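You operate a simulated robot arm through the tools that you are given. There is no shell and no other tool. Be economical: measure what you need, move in short steps, check, and stop when the job is done.

The job below is to be done with a simulated robot arm. You get a single attempt, and the scene is never put back.

TASK
Steep mint in the green mug till it looks weak, then stir the honey in.
Fine: stand the steeper back in its own well before stirring; the stirrer goes back in its crock.

Only the result counts: the job must be done as asked and must still hold three seconds after the hand-in. Knocking over, shifting, dropping, spilling or breaking anything else fails it.

THE ROBOT
A 7-joint arm with a two-finger parallel gripper, fixed in place. Base frame: the origin is at the foot of the arm, x ahead of it, y to its left, z up. Readings come in mm, rad, newtons and seconds.
With the tool pointing down near the work surface it reaches from about 240 to 680 mm from the base axis. Its first joint turns from -1.152 to 1.152 rad. Payload 2.4 kg.
The TCP is the grasp point between the finger pads, 30 mm short of the fingertips. In the tool frame z runs along the fingers and y along their closing line. Largest opening 94 mm; finger width 28, thickness 10; the body of the gripper, 50 by 96 mm, starts 55 mm behind the TCP.
Orientation is told as [roll, pitch, yaw] about the base's x, y, z axes, in that order, counted from this pose: with the fingers straight down and closing along the base's y, the tool's x points along the base's -x, its y along +y and its z along -z.

THE INTERFACE
- The arm moves only by the tool step_arm. Its argument "steps" is a list of rows, each an object (a shift or turn left out is 0, a gripper value left out holds the last) with "dp": the shift along the tool's x, y, z in mm, a list of three; "rotation": the turn, a rotation vector about the tool's x, y, z in rad, a list of three; "fingers": the closure, from 0 (fully open) to 1 (shut). In form: [{"dp": [dx, dy, dz], "rotation": [rx, ry, rz], "fingers": fingers}, ...]. A call has 1 to 20 rows; each row shifts and turns the commanded pose from where the row before left it, along the tool's axes as they then stand. Each row takes 0.2 s and may step no farther than 50 mm and 0.15 rad from the row before; otherwise, or with a gripper value out of range, the whole call is refused. A pose out of reach is approached as far as the arm can. The call stops where the force on the tool passes 40 N (or 10 N more than at its start, if that is more) or the arm is blocked; 0.2 s more then pass. The fingers move at their own pace (about 153 mm/s each) and stop on an object; they squeeze with about 35 N. The grip force told is the motor's: it shows also when the fingers shut on nothing. Time passes only in rows, and 0.2 s behind the last, so rows that do not move let the fingers close. It gives the time, the measured TCP pose, the force on the tool (base axes), the opening and the grip force at its end, in the units of the frame above (readings bear some noise).
- Cameras (640 x 400 px; columns grow to the right, rows downward): "scene" is fixed at [57.8, 493, 1444.5]; the picture's right is [-0.51, -0.86, 0.00], its down [-0.48, 0.29, -0.83] and it looks along [0.71, -0.42, -0.56] (base axes); focal length 372 px, centre (320, 200). "wrist" rides on the gripper at [-37, 0, -58] in the tool frame; the picture's right is [0.00, -1.00, 0.00], its down [0.97, 0.00, -0.24] and it looks along [0.24, 0.00, 0.97] (tool axes); focal length 218 px, centre (320, 200). There is no depth. A picture from a camera that has moved, and an enlarged one, comes with that camera's place and axes in the base frame and with its lens.
- grab_frame(camera): a new picture of that camera. The clock stands still meanwhile.
- enlarge(camera, box): a new picture of the part [left, top, right, bottom] of that camera's present view, enlarged. The clock stands still meanwhile.
- hand_in(): hands the job in; it is judged then, once.

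Work in short steps. Places have to be worked out from the pictures, the camera data and where the tool is seen: move nearer, look again, correct. Check each grasp and each placing, and mend what went wrong. You have 120 turns and 64 pictures in all, those below and enlarged ones among them. Open the gripper and draw the arm clear of the work before you hand the job in, unless the task says otherwise; then end with one line.

The tools are called after "Call:" as a command line: name --argument value ..., lists and objects as JSON in quotes. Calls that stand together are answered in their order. step_arm: Moves the arm, as the interface text tells. Its arguments: {"type":"object","properties":{"steps":{"type":"array"}},"required":["steps"]} The other tools are called the same way: grab_frame (camera) takes a picture; enlarge (camera, box) takes an enlarged picture of a part of a camera's view; hand_in () hands the job in.

At the start:

```text
t: 0.0
eef_pos: [388.3, 44.7, 1186.9]
orientation: [0.001, 0.0, 0.0]
contact_force: [-0.4, 0.1, -0.5]
width: 93.7
grip_force: 0.0
```

scene: 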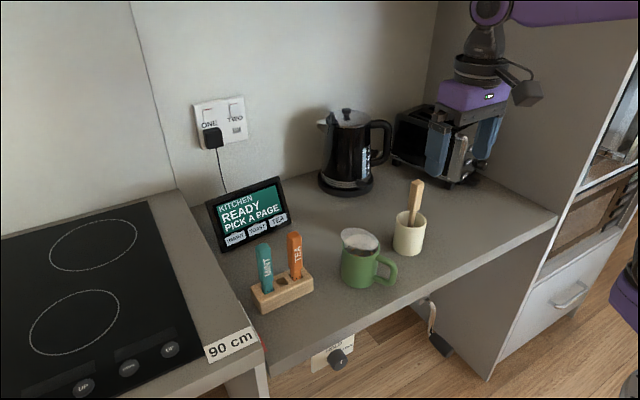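
wrist: 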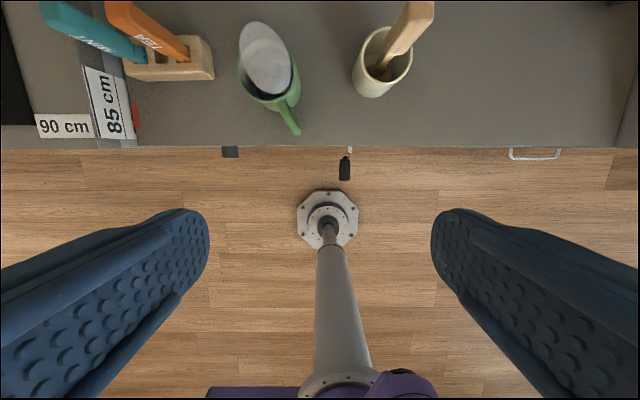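

I start by looking closely at the display, the steepers, the mug and the crock.

Call:
enlarge --camera "scene" --box '[200, 170, 300, 255]'

Call:
enlarge --camera "scene" --box '[240, 170, 440, 320]'

```text
4.71 times, centred on (250, 212) of scene
camera zoom: at [57.8, 493.0, 1444.5], right [-0.51, -0.86, 0.0], down [-0.48, 0.29, -0.83], along [0.71, -0.42, -0.56], focal length 1750 px, centre (649, 141)
```

zoom: 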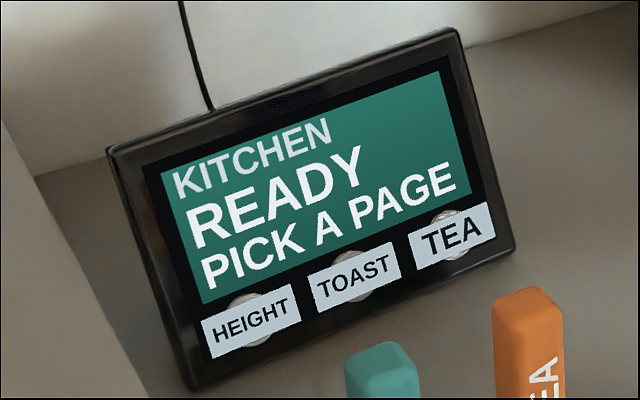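

```text
2.67 times, centred on (340, 245) of scene
camera zoom: at [57.8, 493.0, 1444.5], right [-0.51, -0.86, 0.0], down [-0.48, 0.29, -0.83], along [0.71, -0.42, -0.56], focal length 992 px, centre (267, 80)
```

zoom: 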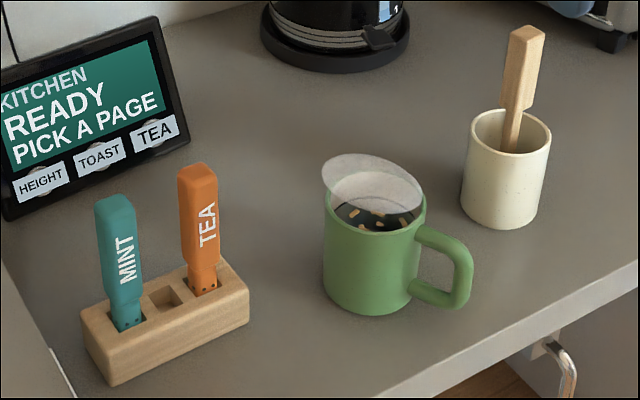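

The tablet has HEIGHT, TOAST and TEA page buttons. The mug carries a disc-like thing over dark liquid, so I move above it and look through the wrist camera.

Call:
step_arm --steps '[{"dp": [-30, 40, 0]}, {"dp": [-32, 40, 0]}, {"dp": [0, 0, 0]}]'

Call:
grab_frame --camera "wrist"

```text
refused: row 2 steps farther than a row can; nothing moved
```

```text
59 pictures are left
camera wrist: at [425.3, 44.2, 1245.9], right [0.0, -1.0, 0.0], down [-0.97, 0.0, 0.24], along [-0.24, 0.0, -0.97], focal length 218 px, centre (320, 200)
```

wrist: 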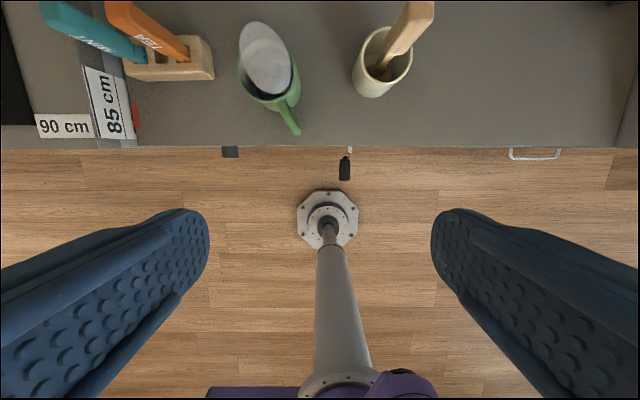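

The second row was just over the step limit; I repeat with shorter rows.

Call:
step_arm --steps '[{"dp": [-25, 35, 0]}, {"dp": [-30, 25, 0]}, {"dp": [-35, 20, 0]}, {"dp": [-20, 0, 0]}, {}]'

Call:
grab_frame --camera "wrist"

```text
t: 1.2
eef_pos: [498.3, 123.7, 1189.5]
orientation: [0.0, 0.0, 0.0]
contact_force: [-0.1, 0.1, -0.1]
width: 94.0
grip_force: 0.2
```

```text
58 pictures are left
camera wrist: at [535.5, 124.2, 1246.5], right [0.0, -1.0, 0.0], down [-0.97, 0.0, 0.24], along [-0.24, 0.0, -0.97], focal length 218 px, centre (320, 200)
```

wrist: 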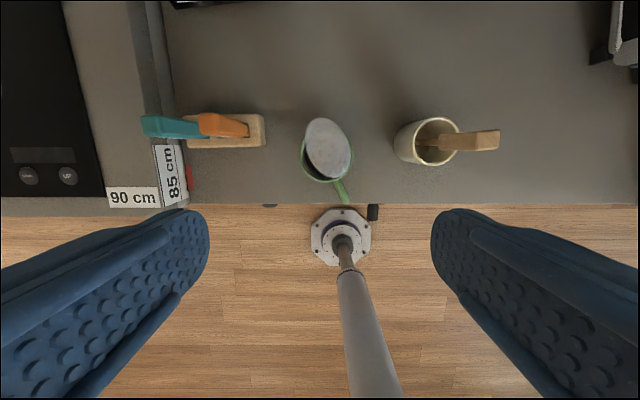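

Call:
enlarge --camera "wrist" --box '[270, 100, 390, 210]'

Call:
enlarge --camera "wrist" --box '[130, 90, 280, 200]'

Call:
enlarge --camera "scene" --box '[325, 220, 405, 295]'

```text
3.64 times, centred on (330, 155) of wrist
camera zoom: at [535.5, 124.2, 1246.5], right [0.0, -1.0, 0.0], down [-0.97, 0.0, 0.24], along [-0.24, 0.0, -0.97], focal length 794 px, centre (284, 364)
```

zoom: 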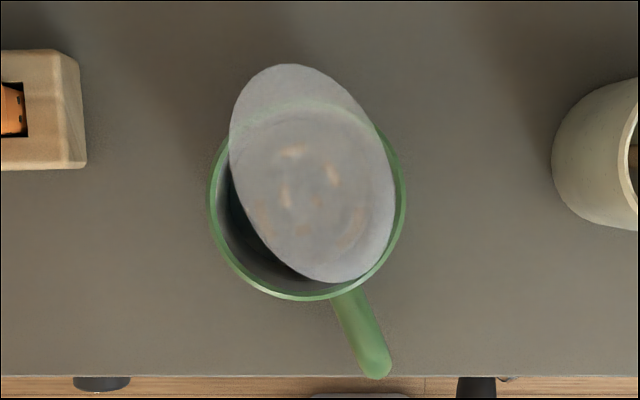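

```text
3.64 times, centred on (205, 145) of wrist
camera zoom: at [535.5, 124.2, 1246.5], right [0.0, -1.0, 0.0], down [-0.97, 0.0, 0.24], along [-0.24, 0.0, -0.97], focal length 794 px, centre (738, 400)
```

zoom: 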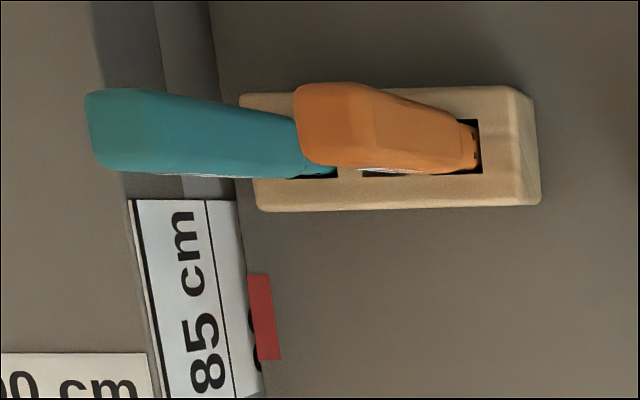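

```text
5.33 times, centred on (365, 258) of scene
camera zoom: at [57.8, 493.0, 1444.5], right [-0.51, -0.86, 0.0], down [-0.48, 0.29, -0.83], along [0.71, -0.42, -0.56], focal length 1984 px, centre (80, -107)
```

zoom: 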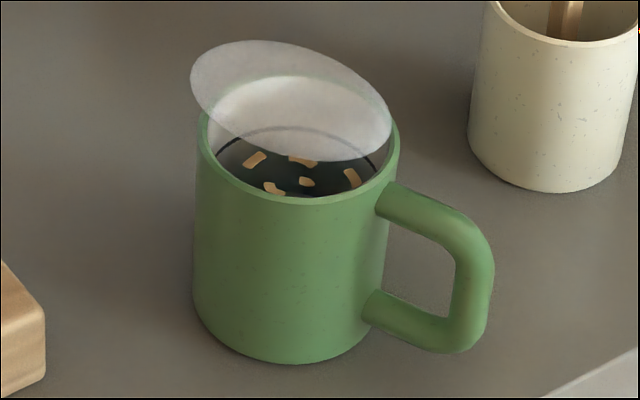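

The translucent disc on the mug stays put between frames; I place it near (533,115,937), tilted, over the rim at about z 927. To tell lid from steam, I back off, tilt the wrist and look at it from the near side.

Call:
step_arm --steps '[{"dp": [45, 0, 0]}, {"dp": [45, 0, 0]}, {"dp": [45, 0, 0]}, {"dp": [25, 0, 40]}, {"dp": [0, 0, 45]}, {"rotation": [0, -0.15, 0]}, {"rotation": [0, -0.15, 0]}, {"rotation": [0, -0.15, 0]}, {"rotation": [0, -0.15, 0]}, {"rotation": [0, -0.15, 0]}, {}]'

Call:
grab_frame --camera "wrist"

```text
t: 3.6
eef_pos: [338.2, 123.9, 1102.1]
orientation: [0.0, -0.749, -0.002]
contact_force: [0.0, 0.4, 0.9]
width: 93.9
grip_force: 0.0
```

```text
54 pictures are left
camera wrist: at [326.2, 123.4, 1170.5], right [0.0, -1.0, 0.0], down [-0.87, 0.0, -0.49], along [0.49, 0.0, -0.87], focal length 218 px, centre (320, 200)
```

wrist: 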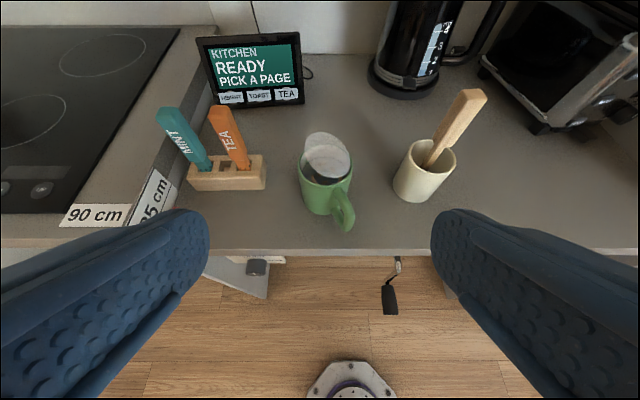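

Call:
enlarge --camera "wrist" --box '[280, 115, 380, 240]'

Call:
enlarge --camera "wrist" --box '[140, 30, 310, 200]'

```text
3.20 times, centred on (330, 178) of wrist
camera zoom: at [326.2, 123.4, 1170.5], right [0.0, -1.0, 0.0], down [-0.87, 0.0, -0.49], along [0.49, 0.0, -0.87], focal length 698 px, centre (288, 272)
```

zoom: 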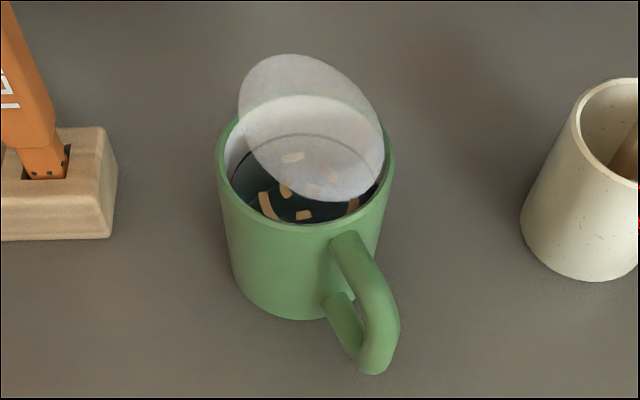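

```text
2.35 times, centred on (225, 115) of wrist
camera zoom: at [326.2, 123.4, 1170.5], right [0.0, -1.0, 0.0], down [-0.87, 0.0, -0.49], along [0.49, 0.0, -0.87], focal length 514 px, centre (544, 400)
```

zoom: 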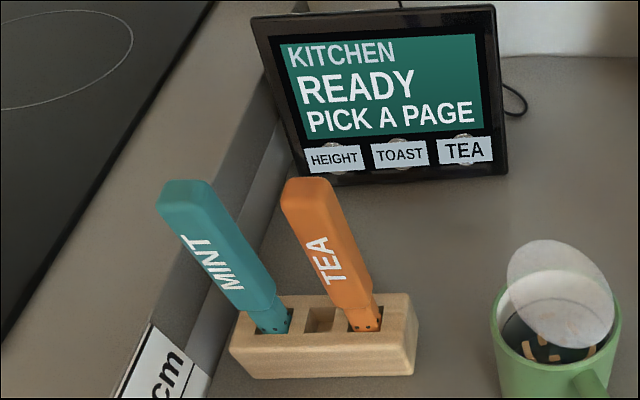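

The disc seems to turn toward each camera, so I take it for steam. Since "looks weak" may be defined on the TEA page, whose button I triangulate at about (769,198,864), I close the fingers and approach it tilted, between mug and steepers.

Call:
step_arm --steps '[{"fingers": 1}, {"dp": [-20, 9.2, 43]}, {"dp": [-20, 9.2, 43]}, {"dp": [-20, 9.2, 43]}, {"dp": [-20, 9.2, 43]}, {"dp": [-20, 9.2, 43]}, {"dp": [-20, 9.2, 43]}, {"dp": [-20, 9.2, 43]}, {}]'

Call:
grab_frame --camera "wrist"

Call:
grab_frame --camera "scene"

```text
t: 5.6
eef_pos: [646.3, 188.8, 978.6]
orientation: [0.001, -0.749, 0.001]
contact_force: [-0.2, -0.4, -0.8]
width: 0.1
grip_force: 33.0
```

```text
51 pictures are left
camera wrist: at [634.5, 189.1, 1046.5], right [0.0, -1.0, 0.0], down [-0.87, 0.0, -0.49], along [0.49, 0.0, -0.87], focal length 218 px, centre (320, 200)
```

wrist: 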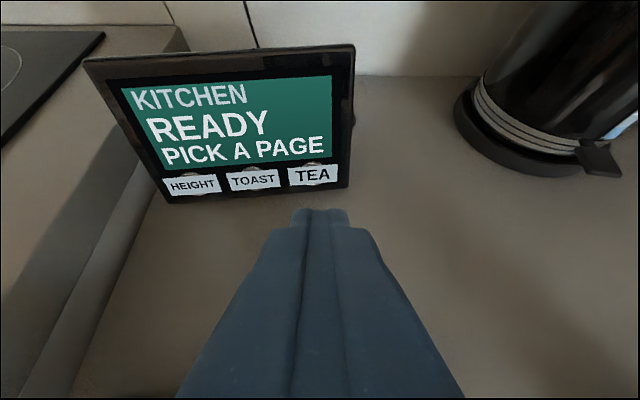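

```text
50 pictures are left
```

scene: 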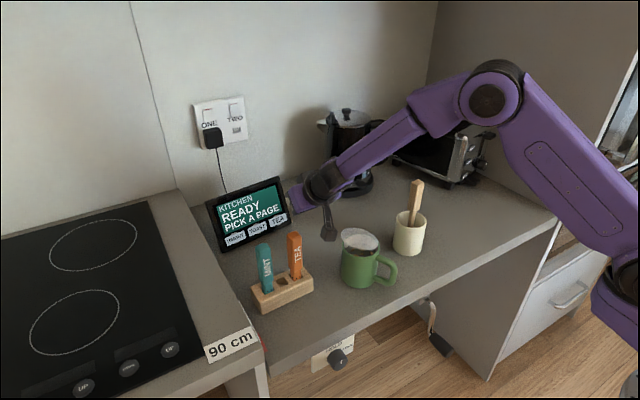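

The TEA button confirms at about (767,197,864) with the face leaning back about 14°. I go to just short of it.

Call:
step_arm --steps '[{"dp": [3.6, 2.7, 42]}, {"dp": [3.6, 2.7, 42]}, {"dp": [3.7, 2.7, 40]}, {}]'

Call:
grab_frame --camera "wrist"

Call:
enlarge --camera "scene" --box '[200, 170, 320, 260]'

```text
t: 6.6
eef_pos: [722.8, 196.3, 880.6]
orientation: [-0.001, -0.751, -0.001]
contact_force: [-0.3, 0.0, 0.5]
width: 0.1
grip_force: 32.7
```

```text
49 pictures are left
camera wrist: at [710.5, 196.5, 947.4], right [0.0, -1.0, 0.0], down [-0.87, 0.0, -0.49], along [0.49, 0.0, -0.87], focal length 218 px, centre (320, 200)
```

wrist: 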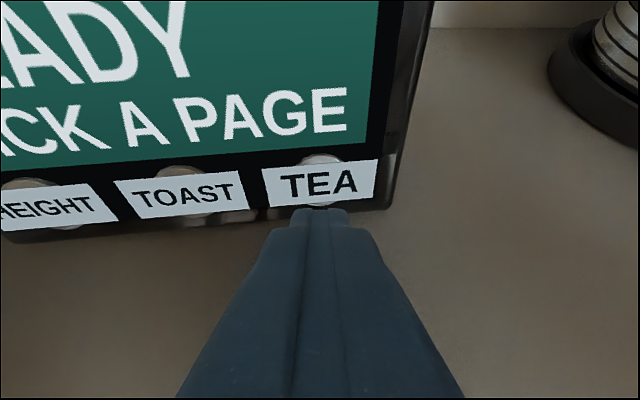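

```text
4.44 times, centred on (260, 215) of scene
camera zoom: at [57.8, 493.0, 1444.5], right [-0.51, -0.86, 0.0], down [-0.48, 0.29, -0.83], along [0.71, -0.42, -0.56], focal length 1653 px, centre (587, 133)
```

zoom: 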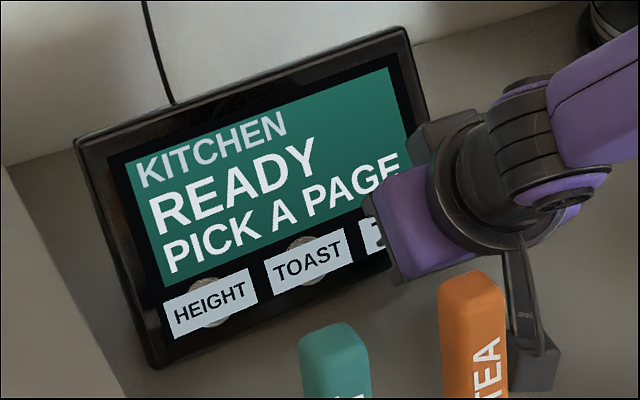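

Aligned with TEA. I push forward in small 3 mm base-x steps, watching force and the screen.

Call:
step_arm --steps '[{"dp": [-2.2, 0, 2.04]}, {"dp": [-2.2, 0, 2.04]}, {"dp": [-2.2, 0, 2.04]}]'

Call:
grab_frame --camera "wrist"

```text
t: 7.4
eef_pos: [732.1, 196.5, 880.6]
orientation: [0.0, -0.747, -0.001]
contact_force: [-0.4, -0.1, -0.2]
width: 0.0
grip_force: 33.0
```

```text
47 pictures are left
camera wrist: at [719.1, 196.4, 947.2], right [0.0, -1.0, 0.0], down [-0.87, 0.0, -0.49], along [0.49, 0.0, -0.87], focal length 218 px, centre (320, 200)
```

wrist: 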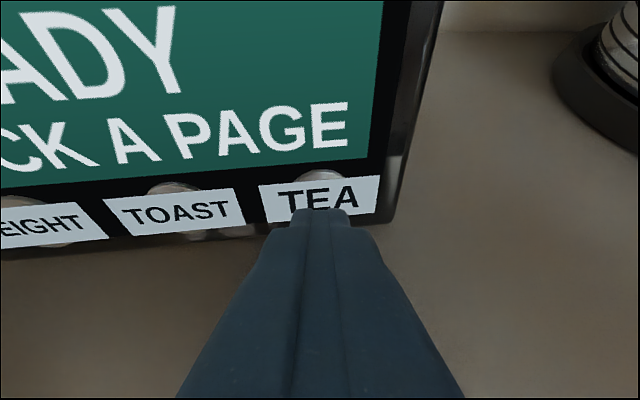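

No contact yet; two more short pushes.

Call:
step_arm --steps '[{"dp": [-1.46, 0, 1.36]}, {"dp": [-1.46, 0, 1.36]}]'

Call:
step_arm --steps '[{"dp": [-1.46, 0, 1.36]}]'

Call:
enlarge --camera "wrist" --box '[160, 0, 480, 260]'

```text
t: 8.0
eef_pos: [734.4, 196.5, 880.3]
orientation: [-0.002, -0.749, 0.001]
contact_force: [0.1, 0.0, -0.5]
width: 0.0
grip_force: 33.1
```

```text
t: 8.4
eef_pos: [736.9, 195.6, 880.6]
orientation: [0.001, -0.748, 0.0]
contact_force: [-1.7, -0.1, -0.3]
width: 0.0
grip_force: 33.2
```

```text
1.54 times, centred on (320, 130) of wrist
camera zoom: at [725.0, 196.6, 947.6], right [0.0, -1.0, 0.0], down [-0.87, 0.0, -0.49], along [0.49, 0.0, -0.87], focal length 336 px, centre (320, 308)
```

zoom: 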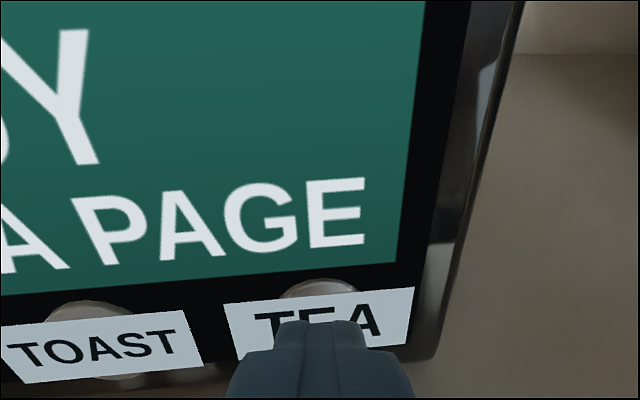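

Light contact (1.7 N). I push 2 mm more and check.

Call:
step_arm --steps '[{"dp": [-1.46, 0, 1.36]}]'

Call:
enlarge --camera "scene" --box '[200, 170, 320, 260]'

```text
t: 8.8
eef_pos: [738.8, 196.7, 881.5]
orientation: [0.0, -0.748, -0.001]
contact_force: [-1.8, 0.4, -0.4]
width: 0.0
grip_force: 33.1
```

```text
4.44 times, centred on (260, 215) of scene
camera zoom: at [57.8, 493.0, 1444.5], right [-0.51, -0.86, 0.0], down [-0.48, 0.29, -0.83], along [0.71, -0.42, -0.56], focal length 1653 px, centre (587, 133)
```

zoom: 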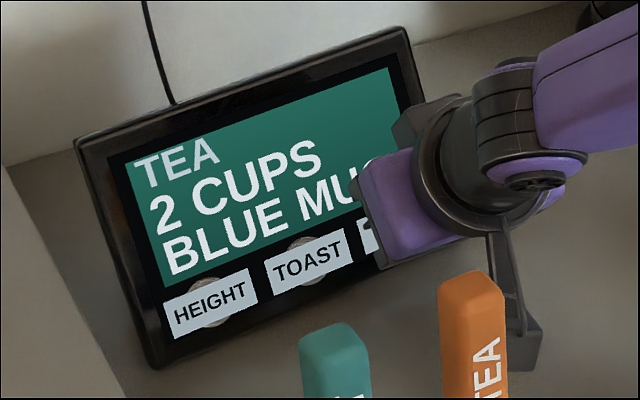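

The TEA page only says "2 CUPS / BLUE MUG" – of no use here, tablet unmoved. I retreat by the same path, and untilt.

Call:
step_arm --steps '[{"dp": [14.6, 0, -13.6]}, {"dp": [0, 0, -45]}, {"dp": [0, 0, -45]}, {"dp": [0, 0, -45]}, {"dp": [0, 0, -45]}, {"dp": [0, 0, -30]}, {"rotation": [0, 0.15, 0]}, {"rotation": [0, 0.15, 0]}, {"rotation": [0, 0.15, 0]}, {"rotation": [0, 0.15, 0]}, {"rotation": [0, 0.149, 0]}, {}]'

Call:
enlarge --camera "scene" --box '[200, 170, 440, 320]'

```text
t: 11.4
eef_pos: [576.2, 197.0, 1035.1]
orientation: [0.0, 0.001, 0.001]
contact_force: [0.3, -0.1, -0.1]
width: 0.1
grip_force: 33.6
```

```text
2.67 times, centred on (320, 245) of scene
camera zoom: at [57.8, 493.0, 1444.5], right [-0.51, -0.86, 0.0], down [-0.48, 0.29, -0.83], along [0.71, -0.42, -0.56], focal length 992 px, centre (320, 80)
```

zoom: 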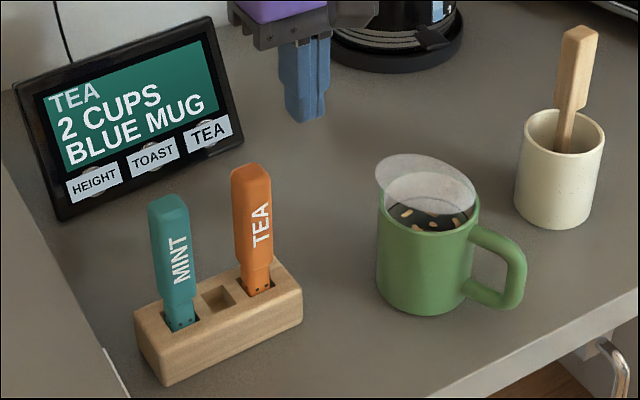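

Fitting the blob's outline over three views gives a fat ellipsoid, not a disc: it is steam. Now I go above the mint steeper to measure it.

Call:
step_arm --steps '[{"dp": [0, 0, -40]}, {"dp": [20, 35, -25]}, {"dp": [20, 45, 0]}, {"dp": [15, 43, 0]}, {"dp": [0, 0, 0], "fingers": 0.3}, {}]'

Call:
grab_frame --camera "wrist"

```text
t: 12.8
eef_pos: [521.1, 320.8, 1098.1]
orientation: [-0.001, -0.003, 0.001]
contact_force: [0.8, 0.0, -0.1]
width: 66.0
grip_force: 0.0
```

```text
43 pictures are left
camera wrist: at [558.2, 320.4, 1155.3], right [0.0, -1.0, 0.0], down [-0.97, 0.0, 0.24], along [-0.24, 0.0, -0.97], focal length 218 px, centre (320, 200)
```

wrist: 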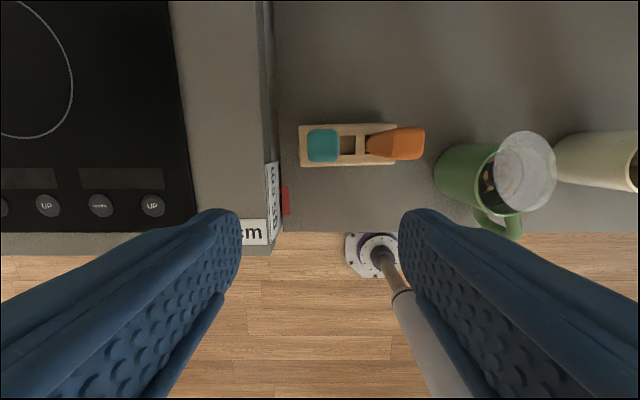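

Mint handle: top centre about (559,318), 24 mm square, top z about 990. I centre over it and go down to z 968 with 66 mm opening (clear of the tea handle).

Call:
step_arm --steps '[{"dp": [-38, -2.5, 0]}, {"dp": [0, 0, 40]}, {}]'

Call:
grab_frame --camera "wrist"

Call:
enlarge --camera "scene" --box '[220, 170, 340, 320]'

```text
t: 13.6
eef_pos: [559.8, 317.6, 1058.0]
orientation: [0.0, -0.002, 0.002]
contact_force: [-0.1, 0.0, -0.5]
width: 65.9
grip_force: 0.0
```

```text
42 pictures are left
camera wrist: at [597.1, 318.1, 1115.7], right [0.0, -1.0, 0.0], down [-0.97, 0.0, 0.24], along [-0.24, 0.0, -0.97], focal length 218 px, centre (320, 200)
```

wrist: 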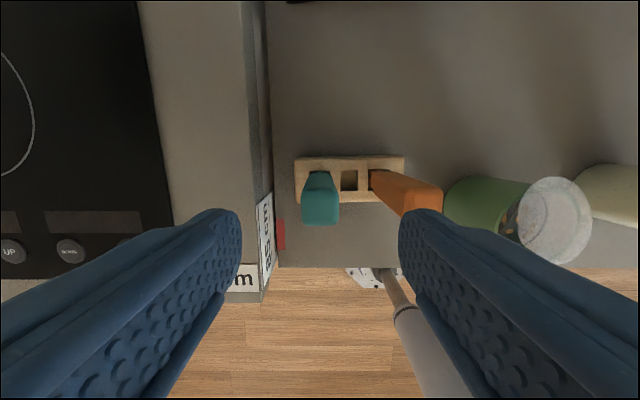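

```text
2.67 times, centred on (280, 245) of scene
camera zoom: at [57.8, 493.0, 1444.5], right [-0.51, -0.86, 0.0], down [-0.48, 0.29, -0.83], along [0.71, -0.42, -0.56], focal length 992 px, centre (427, 80)
```

zoom: 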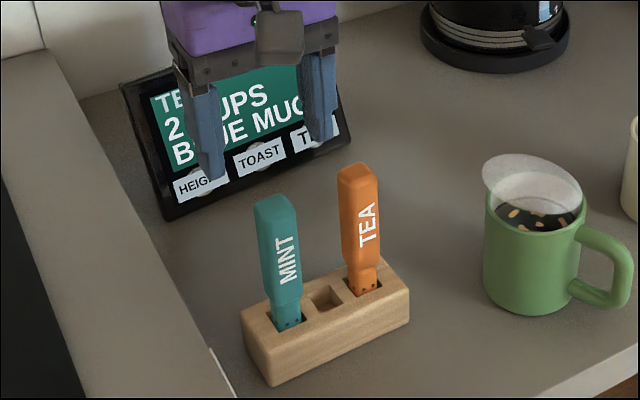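

Aligned. Descend 90 mm and close.

Call:
step_arm --steps '[{"dp": [0, 0, 45]}, {"dp": [0, 0, 45]}, {}, {"fingers": 1}, {}, {}]'

Call:
grab_frame --camera "wrist"

```text
t: 15.0
eef_pos: [560.6, 316.1, 969.6]
orientation: [0.0, -0.003, -0.001]
contact_force: [0.7, -0.4, 0.4]
width: 28.2
grip_force: 34.6
```

```text
40 pictures are left
camera wrist: at [597.1, 316.7, 1026.9], right [0.0, -1.0, 0.0], down [-0.97, 0.0, 0.24], along [-0.24, 0.0, -0.97], focal length 218 px, centre (320, 200)
```

wrist: 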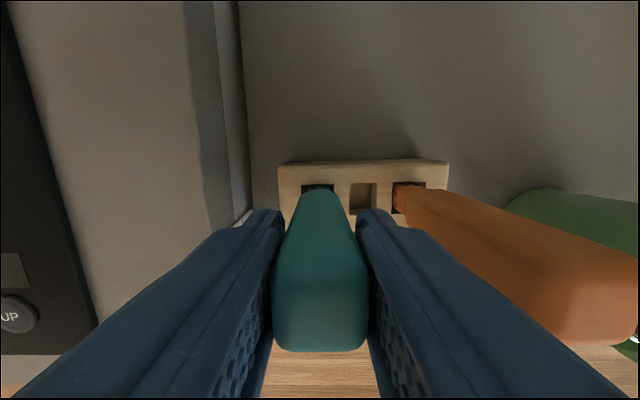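

Grasped (28 mm wide). I lift it 130 mm straight up and check the whole steeper.

Call:
step_arm --steps '[{"dp": [0, 0, -20]}, {"dp": [0, 0, -30]}, {"dp": [0, 0, -40]}, {"dp": [0, 0, -40]}, {}]'

Call:
grab_frame --camera "scene"

```text
t: 16.2
eef_pos: [558.3, 316.1, 1099.8]
orientation: [0.0, 0.0, 0.0]
contact_force: [0.7, 0.5, -0.5]
width: 28.2
grip_force: 34.6
```

```text
39 pictures are left
```

scene: 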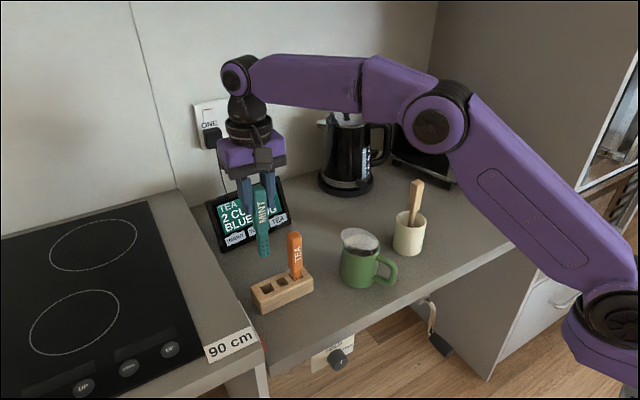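

Call:
enlarge --camera "scene" --box '[220, 170, 340, 320]'

```text
2.67 times, centred on (280, 245) of scene
camera zoom: at [57.8, 493.0, 1444.5], right [-0.51, -0.86, 0.0], down [-0.48, 0.29, -0.83], along [0.71, -0.42, -0.56], focal length 992 px, centre (427, 80)
```

zoom: 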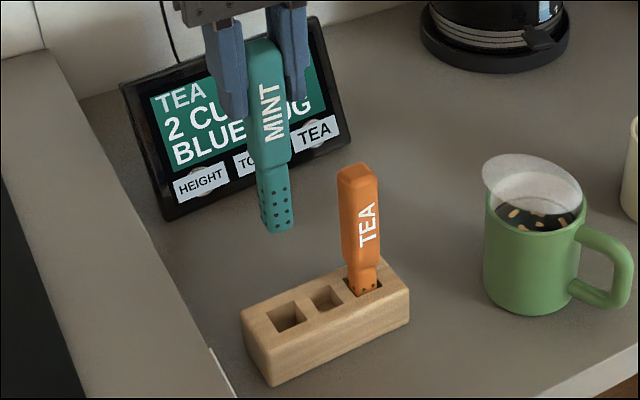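

Steeper bottom is about 135 mm under the TCP; liquid level comes out at about z 900, rim 927. I detour on the near side of the tea handle and stop above the mug.

Call:
step_arm --steps '[{"dp": [48, 0, 0]}, {"dp": [0, -40, 0]}, {"dp": [0, -48, 0]}, {"dp": [0, -48, 0]}, {"dp": [-5, -45, 0]}, {"dp": [-5, -20, 0]}, {}]'

Call:
enlarge --camera "wrist" --box '[230, 120, 410, 320]'

Call:
enlarge --camera "scene" --box '[310, 180, 420, 300]'

```text
t: 17.8
eef_pos: [521.2, 116.0, 1100.5]
orientation: [-0.001, -0.002, 0.0]
contact_force: [-0.5, -0.6, 0.5]
width: 28.3
grip_force: 35.5
```

```text
2.00 times, centred on (320, 220) of wrist
camera zoom: at [558.0, 115.9, 1157.2], right [0.0, -1.0, 0.0], down [-0.97, 0.0, 0.24], along [-0.24, 0.0, -0.97], focal length 436 px, centre (320, 160)
```

zoom: 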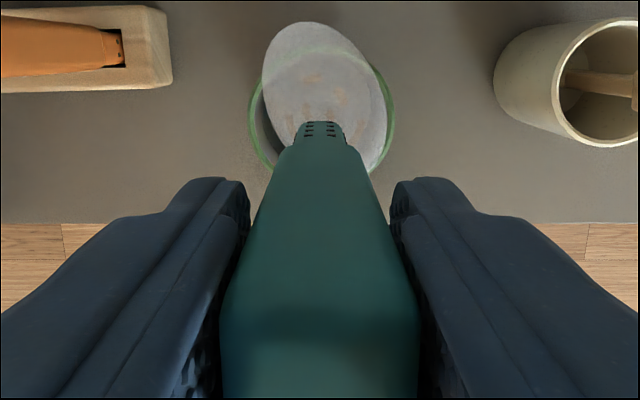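

```text
3.33 times, centred on (365, 240) of scene
camera zoom: at [57.9, 493.0, 1444.5], right [-0.51, -0.86, 0.0], down [-0.48, 0.29, -0.83], along [0.71, -0.42, -0.56], focal length 1240 px, centre (170, 67)
```

zoom: 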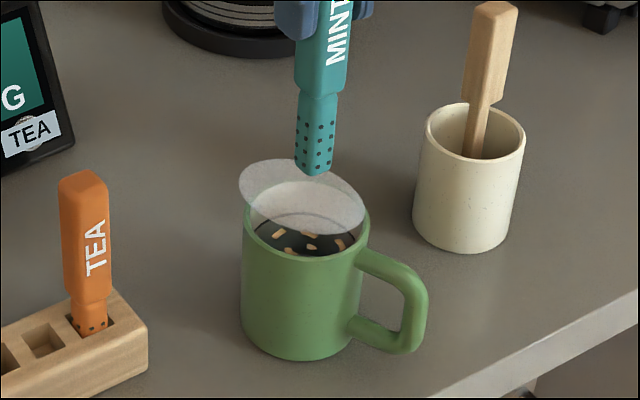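

Centred over the mug (rim centre about (524,115)). Dip down 110 mm, then watch the colour.

Call:
step_arm --steps '[{"dp": [0, 0, 40]}, {"dp": [0, 0, 40]}, {"dp": [0, 0, 28]}]'

Call:
enlarge --camera "scene" --box '[330, 220, 400, 280]'

```text
t: 18.6
eef_pos: [521.3, 115.2, 991.5]
orientation: [0.0, -0.001, -0.001]
contact_force: [0.1, -0.4, 0.0]
width: 28.4
grip_force: 34.6
```

```text
6.67 times, centred on (365, 250) of scene
camera zoom: at [57.8, 493.0, 1444.5], right [-0.51, -0.86, 0.0], down [-0.48, 0.29, -0.83], along [0.71, -0.42, -0.56], focal length 2480 px, centre (20, -133)
```

zoom: 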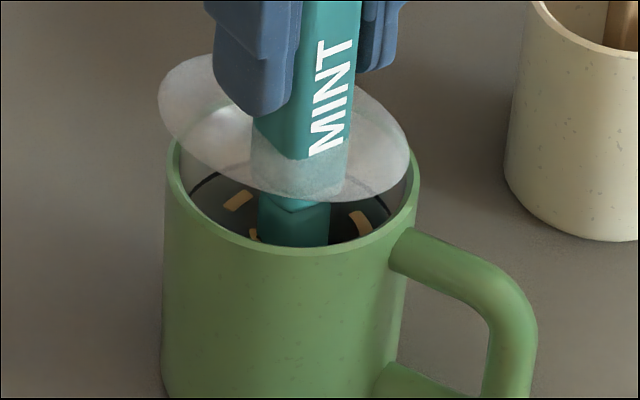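

It is in the liquid. I wait 1 s and look again.

Call:
step_arm --steps '[{}, {}, {}, {}]'

Call:
enlarge --camera "scene" --box '[330, 220, 400, 280]'

```text
t: 19.6
eef_pos: [521.0, 115.2, 991.6]
orientation: [0.001, -0.003, -0.001]
contact_force: [-0.4, -0.8, -0.2]
width: 28.3
grip_force: 34.6
```

```text
6.67 times, centred on (365, 250) of scene
camera zoom: at [57.8, 493.0, 1444.5], right [-0.51, -0.86, 0.0], down [-0.48, 0.29, -0.83], along [0.71, -0.42, -0.56], focal length 2480 px, centre (20, -133)
```

zoom: 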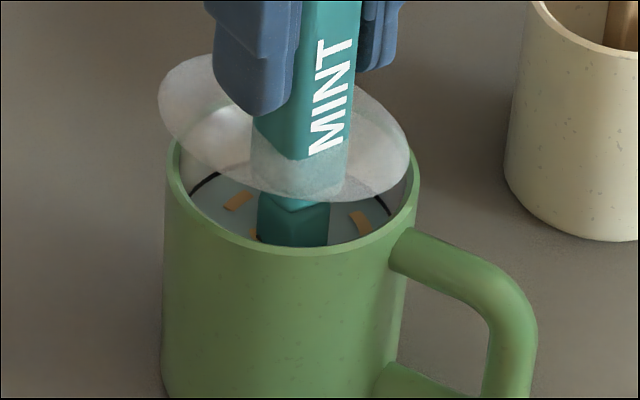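

The colour has turned from near-black to a pale grey-teal in 1 s. I look closer before letting more time pass.

Call:
enlarge --camera "scene" --box '[346, 242, 378, 262]'

Call:
enlarge --camera "wrist" --box '[230, 60, 410, 220]'

```text
16.00 times, centred on (362, 252) of scene
camera zoom: at [57.8, 493.0, 1444.5], right [-0.51, -0.86, 0.0], down [-0.48, 0.29, -0.83], along [0.71, -0.42, -0.56], focal length 5951 px, centre (-352, -632)
```

zoom: 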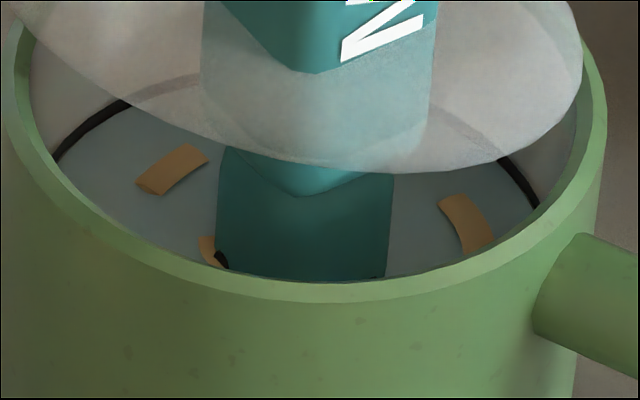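

```text
2.50 times, centred on (320, 140) of wrist
camera zoom: at [558.2, 115.3, 1048.9], right [0.0, -1.0, 0.0], down [-0.97, 0.0, 0.24], along [-0.24, 0.0, -0.97], focal length 546 px, centre (320, 350)
```

zoom: 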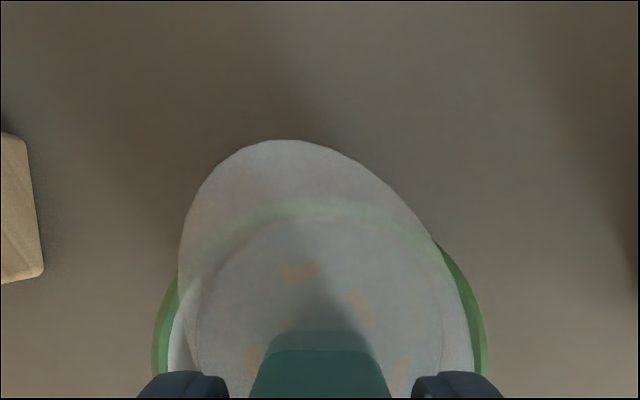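

I let one 0.2–0.4 s step pass to see whether the colour is drifting or has stepped.

Call:
step_arm --steps '[{}]'

Call:
enlarge --camera "scene" --box '[346, 242, 378, 262]'

```text
t: 20.0
eef_pos: [520.3, 115.5, 990.4]
orientation: [-0.001, 0.0, 0.0]
contact_force: [-0.2, 0.2, 0.6]
width: 28.3
grip_force: 35.1
```

```text
16.00 times, centred on (362, 252) of scene
camera zoom: at [57.8, 493.0, 1444.5], right [-0.51, -0.86, 0.0], down [-0.48, 0.29, -0.83], along [0.71, -0.42, -0.56], focal length 5951 px, centre (-352, -632)
```

zoom: 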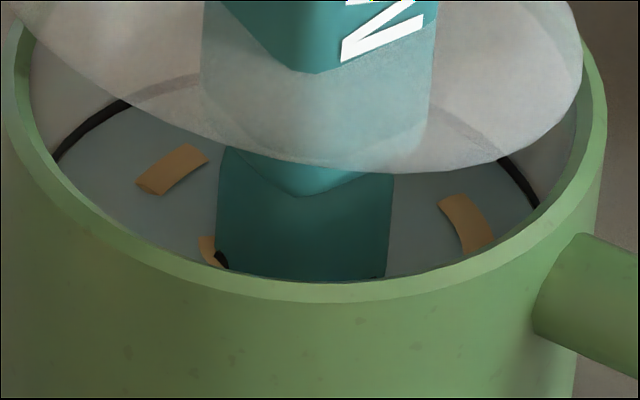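

No drift: the liquid stepped from plain dark water to a first, pale tint, which is what weak mint would look like. I lift the steeper out now so it gets no stronger.

Call:
step_arm --steps '[{"dp": [0, 0, -45]}, {"dp": [0, 0, -45]}, {"dp": [0, 0, -18]}, {}]'

Call:
enlarge --camera "scene" --box '[325, 190, 405, 280]'

```text
t: 21.0
eef_pos: [521.8, 114.7, 1100.4]
orientation: [0.0, -0.003, 0.0]
contact_force: [0.0, -0.2, -0.5]
width: 28.4
grip_force: 35.2
```

```text
4.44 times, centred on (365, 235) of scene
camera zoom: at [57.8, 493.0, 1444.5], right [-0.51, -0.86, 0.0], down [-0.48, 0.29, -0.83], along [0.71, -0.42, -0.56], focal length 1653 px, centre (120, 44)
```

zoom: 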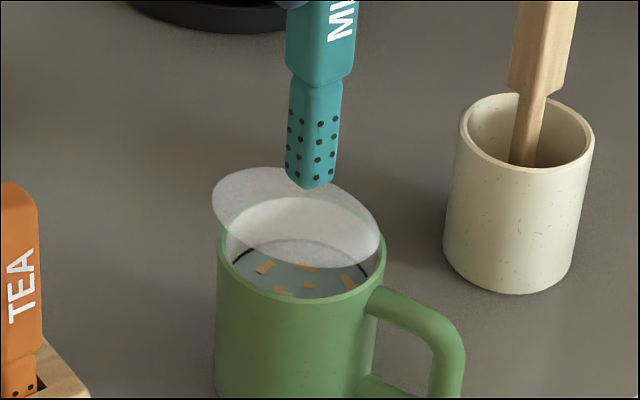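

Steeper is out; the brew is a pale teal – weak. I retrace my path exactly to above the mint well and check alignment.

Call:
step_arm --steps '[{"dp": [5, 20, 0]}, {"dp": [5, 45, 0]}, {"dp": [0, 48, 0]}, {"dp": [0, 48, 0]}, {"dp": [0, 40, 0]}, {"dp": [-48, 0, 0]}, {}, {}]'

Call:
enlarge --camera "scene" --box '[220, 170, 400, 320]'

Call:
enlarge --camera "wrist" --box '[230, 120, 410, 320]'

```text
t: 22.8
eef_pos: [559.5, 318.2, 1099.0]
orientation: [0.001, 0.001, -0.001]
contact_force: [1.0, -0.8, -0.4]
width: 28.5
grip_force: 34.8
```

```text
2.67 times, centred on (310, 245) of scene
camera zoom: at [57.8, 493.0, 1444.5], right [-0.51, -0.86, 0.0], down [-0.48, 0.29, -0.83], along [0.71, -0.42, -0.56], focal length 992 px, centre (347, 80)
```

zoom: 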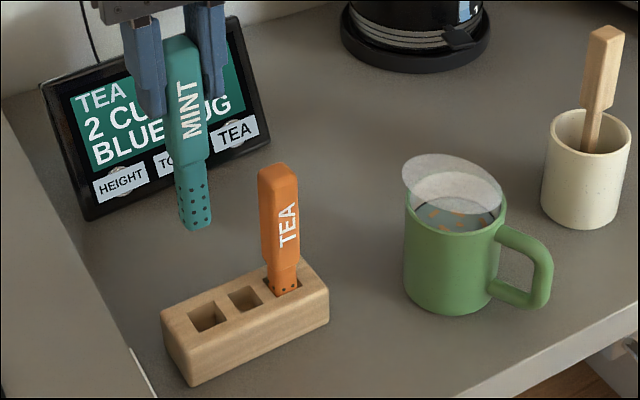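

```text
2.00 times, centred on (320, 220) of wrist
camera zoom: at [597.4, 317.8, 1157.4], right [0.0, -1.0, 0.0], down [-0.97, 0.0, 0.24], along [-0.24, 0.0, -0.97], focal length 436 px, centre (320, 160)
```

zoom: 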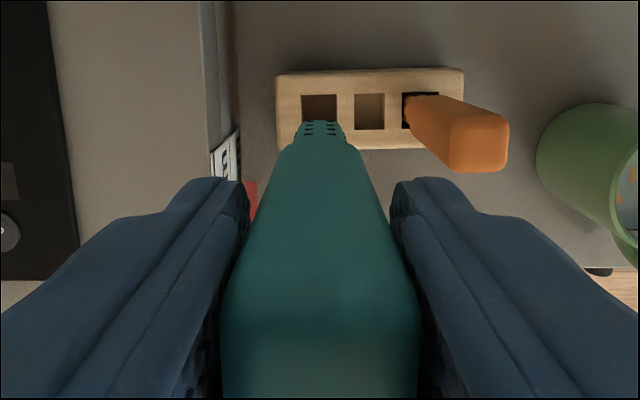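

Steeper bottom is in line with the mint well within a millimetre or so. I lower in stages, watching force.

Call:
step_arm --steps '[{"dp": [-0.5, -0.5, 40]}, {"dp": [0, 0, 40]}, {"dp": [0, 0, 15]}, {}]'

Call:
enlarge --camera "scene" --box '[230, 220, 330, 320]'

```text
t: 23.8
eef_pos: [560.6, 317.9, 1004.4]
orientation: [0.001, 0.0, 0.001]
contact_force: [-0.1, -0.2, -0.9]
width: 28.4
grip_force: 35.4
```

```text
4.00 times, centred on (280, 270) of scene
camera zoom: at [57.8, 493.0, 1444.5], right [-0.51, -0.86, 0.0], down [-0.48, 0.29, -0.83], along [0.71, -0.42, -0.56], focal length 1488 px, centre (480, -80)
```

zoom: 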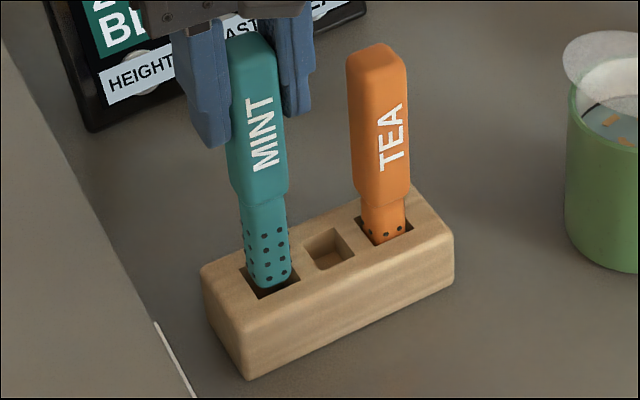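

The tip is right at/inside the well opening with no force. I lower the remaining 34 mm gently.

Call:
step_arm --steps '[{"dp": [0, 0, 8]}, {"dp": [0, 0, 8]}, {"dp": [0, 0, 8]}, {}]'

Call:
step_arm --steps '[{"dp": [0, 0, 5]}, {"dp": [0, 0, 4]}, {}]'

Call:
enlarge --camera "scene" --box '[230, 220, 330, 320]'

```text
t: 24.8
eef_pos: [558.8, 317.0, 980.7]
orientation: [0.0, 0.001, 0.0]
contact_force: [0.3, -0.2, -0.5]
width: 28.3
grip_force: 34.8
```

```text
t: 25.6
eef_pos: [559.8, 317.5, 971.3]
orientation: [0.001, -0.001, 0.001]
contact_force: [0.3, 0.2, -0.7]
width: 28.3
grip_force: 34.9
```

```text
4.00 times, centred on (280, 270) of scene
camera zoom: at [57.8, 493.0, 1444.5], right [-0.51, -0.86, 0.0], down [-0.48, 0.29, -0.83], along [0.71, -0.42, -0.56], focal length 1488 px, centre (480, -80)
```

zoom: 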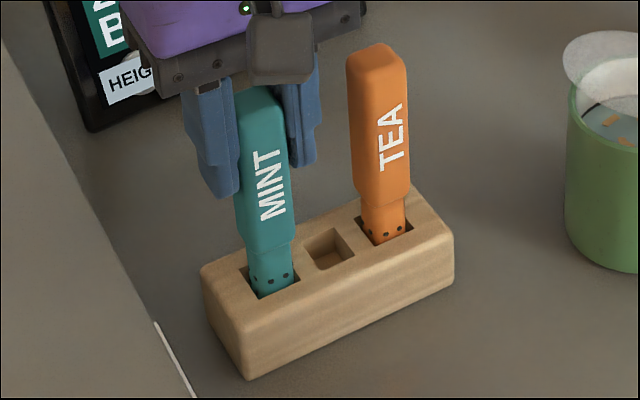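

Nearly seated (original was about 969). Two more mm, then open to 66 mm and rise.

Call:
step_arm --steps '[{"dp": [0, 0, 2]}, {}, {"fingers": 0.3}, {}, {}, {"dp": [0, 0, -40]}, {"dp": [0, 0, -45]}, {"dp": [0, 0, -45]}, {}]'

Call:
enlarge --camera "scene" --box '[220, 170, 440, 320]'

```text
t: 27.6
eef_pos: [559.7, 316.4, 1098.8]
orientation: [0.0, -0.001, 0.0]
contact_force: [0.4, -0.8, -0.2]
width: 65.5
grip_force: 0.2
```

```text
2.67 times, centred on (330, 245) of scene
camera zoom: at [57.8, 493.0, 1444.5], right [-0.51, -0.86, 0.0], down [-0.48, 0.29, -0.83], along [0.71, -0.42, -0.56], focal length 992 px, centre (293, 80)
```

zoom: 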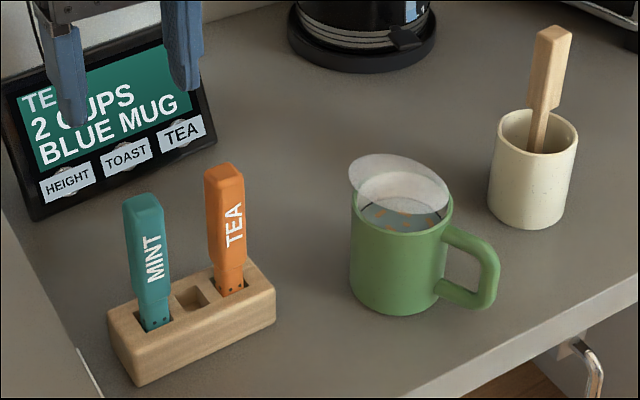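

The mint steeper is home, brew still pale. Next the stirrer, whose top I triangulate at about (543,-42,1026); I go there high and look down.

Call:
step_arm --steps '[{"dp": [30, -20, -35]}, {"dp": [10, -48, 0]}, {"dp": [0, -49, 0]}, {"dp": [0, -49, 0]}, {"dp": [0, -49, 0]}, {"dp": [0, -49, 0]}, {"dp": [0, -49, 0]}, {"dp": [0, -45, 0]}, {"fingers": 0.3}, {}]'

Call:
grab_frame --camera "wrist"

```text
refused: row 1 steps farther than a row can; nothing moved
```

```text
24 pictures are left
camera wrist: at [597.3, 315.8, 1156.9], right [0.0, -1.0, 0.0], down [-0.97, 0.0, 0.24], along [-0.24, 0.0, -0.97], focal length 218 px, centre (320, 200)
```

wrist: 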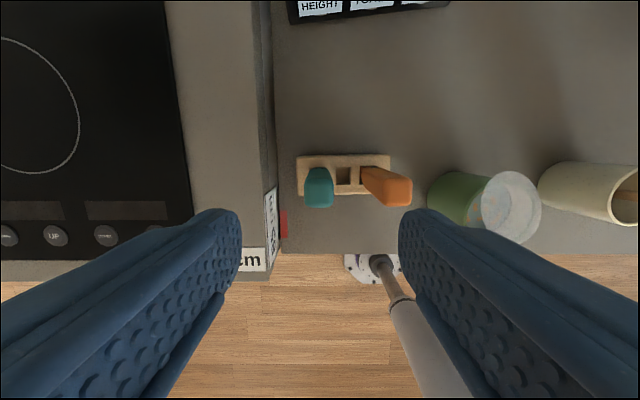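

Row 1 was too long; I split it.

Call:
step_arm --steps '[{"dp": [0, 0, -38]}, {"dp": [40, -20, 0]}, {"dp": [10, -48, 0]}, {"dp": [0, -49, 0]}, {"dp": [0, -49, 0]}, {"dp": [0, -49, 0]}, {"dp": [0, -49, 0]}, {"dp": [0, -49, 0]}, {"dp": [0, -47, 0]}, {}]'

Call:
grab_frame --camera "wrist"

```text
t: 29.8
eef_pos: [509.0, -44.5, 1137.1]
orientation: [0.001, 0.0, -0.001]
contact_force: [-0.1, 0.0, -0.3]
width: 65.7
grip_force: 0.0
```

```text
23 pictures are left
camera wrist: at [546.3, -43.5, 1194.6], right [0.0, -1.0, 0.0], down [-0.97, 0.0, 0.24], along [-0.24, 0.0, -0.97], focal length 218 px, centre (320, 200)
```

wrist: 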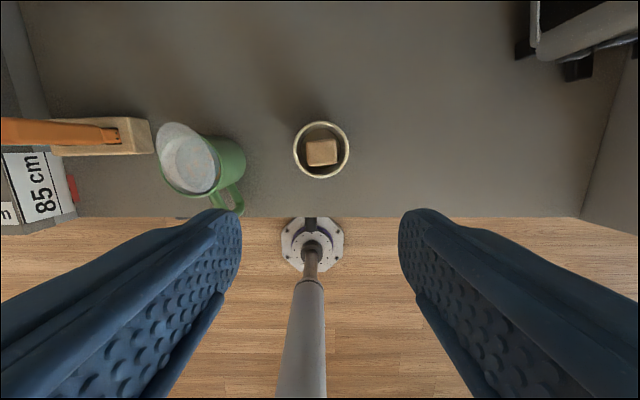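

The stirrer stands upright in the crock's middle. I enlarge to get its yaw.

Call:
enlarge --camera "wrist" --box '[280, 110, 360, 190]'

Call:
enlarge --camera "scene" --box '[370, 160, 450, 270]'

```text
5.00 times, centred on (320, 150) of wrist
camera zoom: at [546.3, -43.5, 1194.6], right [0.0, -1.0, 0.0], down [-0.97, 0.0, 0.24], along [-0.24, 0.0, -0.97], focal length 1091 px, centre (320, 450)
```

zoom: 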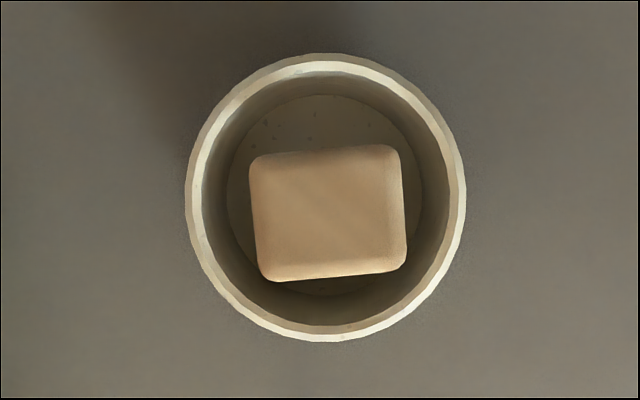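

```text
3.64 times, centred on (410, 215) of scene
camera zoom: at [57.9, 493.0, 1444.5], right [-0.51, -0.86, 0.0], down [-0.48, 0.29, -0.83], along [0.71, -0.42, -0.56], focal length 1352 px, centre (-7, 146)
```

zoom: 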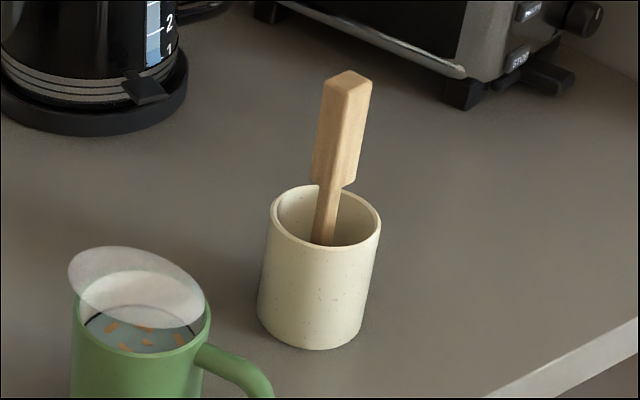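

Yaw about 5°; handle spans z 946–1024. I align yaw, centre at (541.5,-45) and come down to z 1075 for another look.

Call:
step_arm --steps '[{"dp": [-33, -0.5, 0]}, {"rotation": [0, 0, -0.085]}, {"dp": [0, 0, 45]}, {"dp": [0, 0, 15]}, {}]'

Call:
grab_frame --camera "wrist"

```text
t: 31.0
eef_pos: [543.7, -45.0, 1077.5]
orientation: [0.0, -0.002, 0.086]
contact_force: [-0.2, -0.4, 0.2]
width: 65.7
grip_force: 0.0
```

```text
20 pictures are left
camera wrist: at [580.2, -40.4, 1135.0], right [0.08, -1.0, 0.0], down [-0.97, -0.08, 0.24], along [-0.24, -0.02, -0.97], focal length 218 px, centre (320, 200)
```

wrist: 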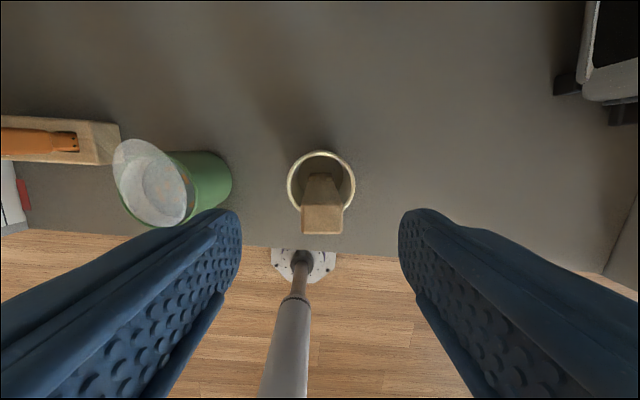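

Aligned with TCP (542.8 vs 543.7). Descend to z 995 and grip.

Call:
step_arm --steps '[{"dp": [0, 0, 42]}, {"dp": [0, 0, 40]}, {}, {"fingers": 1}, {}, {}]'

```text
t: 32.4
eef_pos: [543.0, -42.2, 996.8]
orientation: [0.001, -0.001, 0.086]
contact_force: [0.5, 0.9, 0.2]
width: 27.1
grip_force: 35.4
```

Gripped (27 mm). Lift 115 mm and check.

Call:
step_arm --steps '[{"dp": [0, 0, -25]}, {"dp": [0, 0, -45]}, {"dp": [0, 0, -45]}, {}]'

Call:
enlarge --camera "scene" --box '[330, 120, 460, 300]'

```text
t: 33.4
eef_pos: [542.8, -45.2, 1111.1]
orientation: [-0.001, 0.0, 0.083]
contact_force: [-0.4, -0.2, -0.6]
width: 27.1
grip_force: 35.3
```

```text
2.22 times, centred on (395, 210) of scene
camera zoom: at [57.8, 493.0, 1444.5], right [-0.51, -0.86, 0.0], down [-0.48, 0.29, -0.83], along [0.71, -0.42, -0.56], focal length 826 px, centre (153, 178)
```

zoom: 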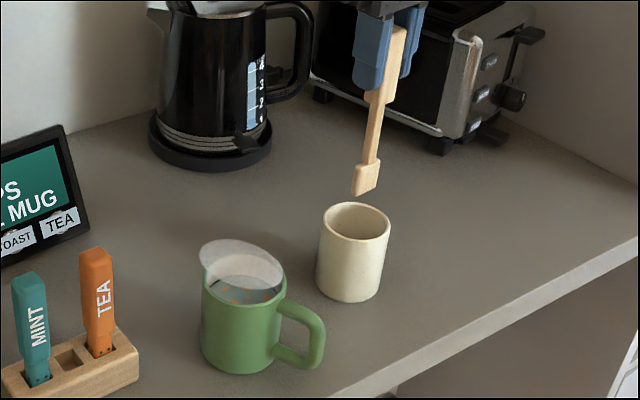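

Stirrer bottom is about 156 mm under the TCP. I carry it over the mug centre (523,115).

Call:
step_arm --steps '[{"dp": [1.6, 40, 0]}, {"dp": [1.6, 40, 0]}, {"dp": [1.6, 40, 0]}, {"dp": [1.5, 40.5, 0]}, {}]'

Call:
enlarge --camera "wrist" --box '[230, 120, 410, 320]'

```text
t: 34.6
eef_pos: [523.6, 115.3, 1109.8]
orientation: [-0.001, -0.002, 0.084]
contact_force: [0.7, -0.7, -1.1]
width: 26.9
grip_force: 34.6
```

```text
2.00 times, centred on (320, 220) of wrist
camera zoom: at [560.1, 118.6, 1167.2], right [0.08, -1.0, 0.0], down [-0.97, -0.08, 0.24], along [-0.24, -0.02, -0.97], focal length 436 px, centre (320, 160)
```

zoom: 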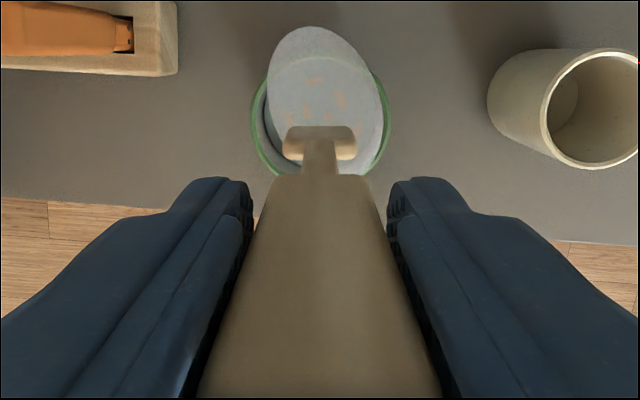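

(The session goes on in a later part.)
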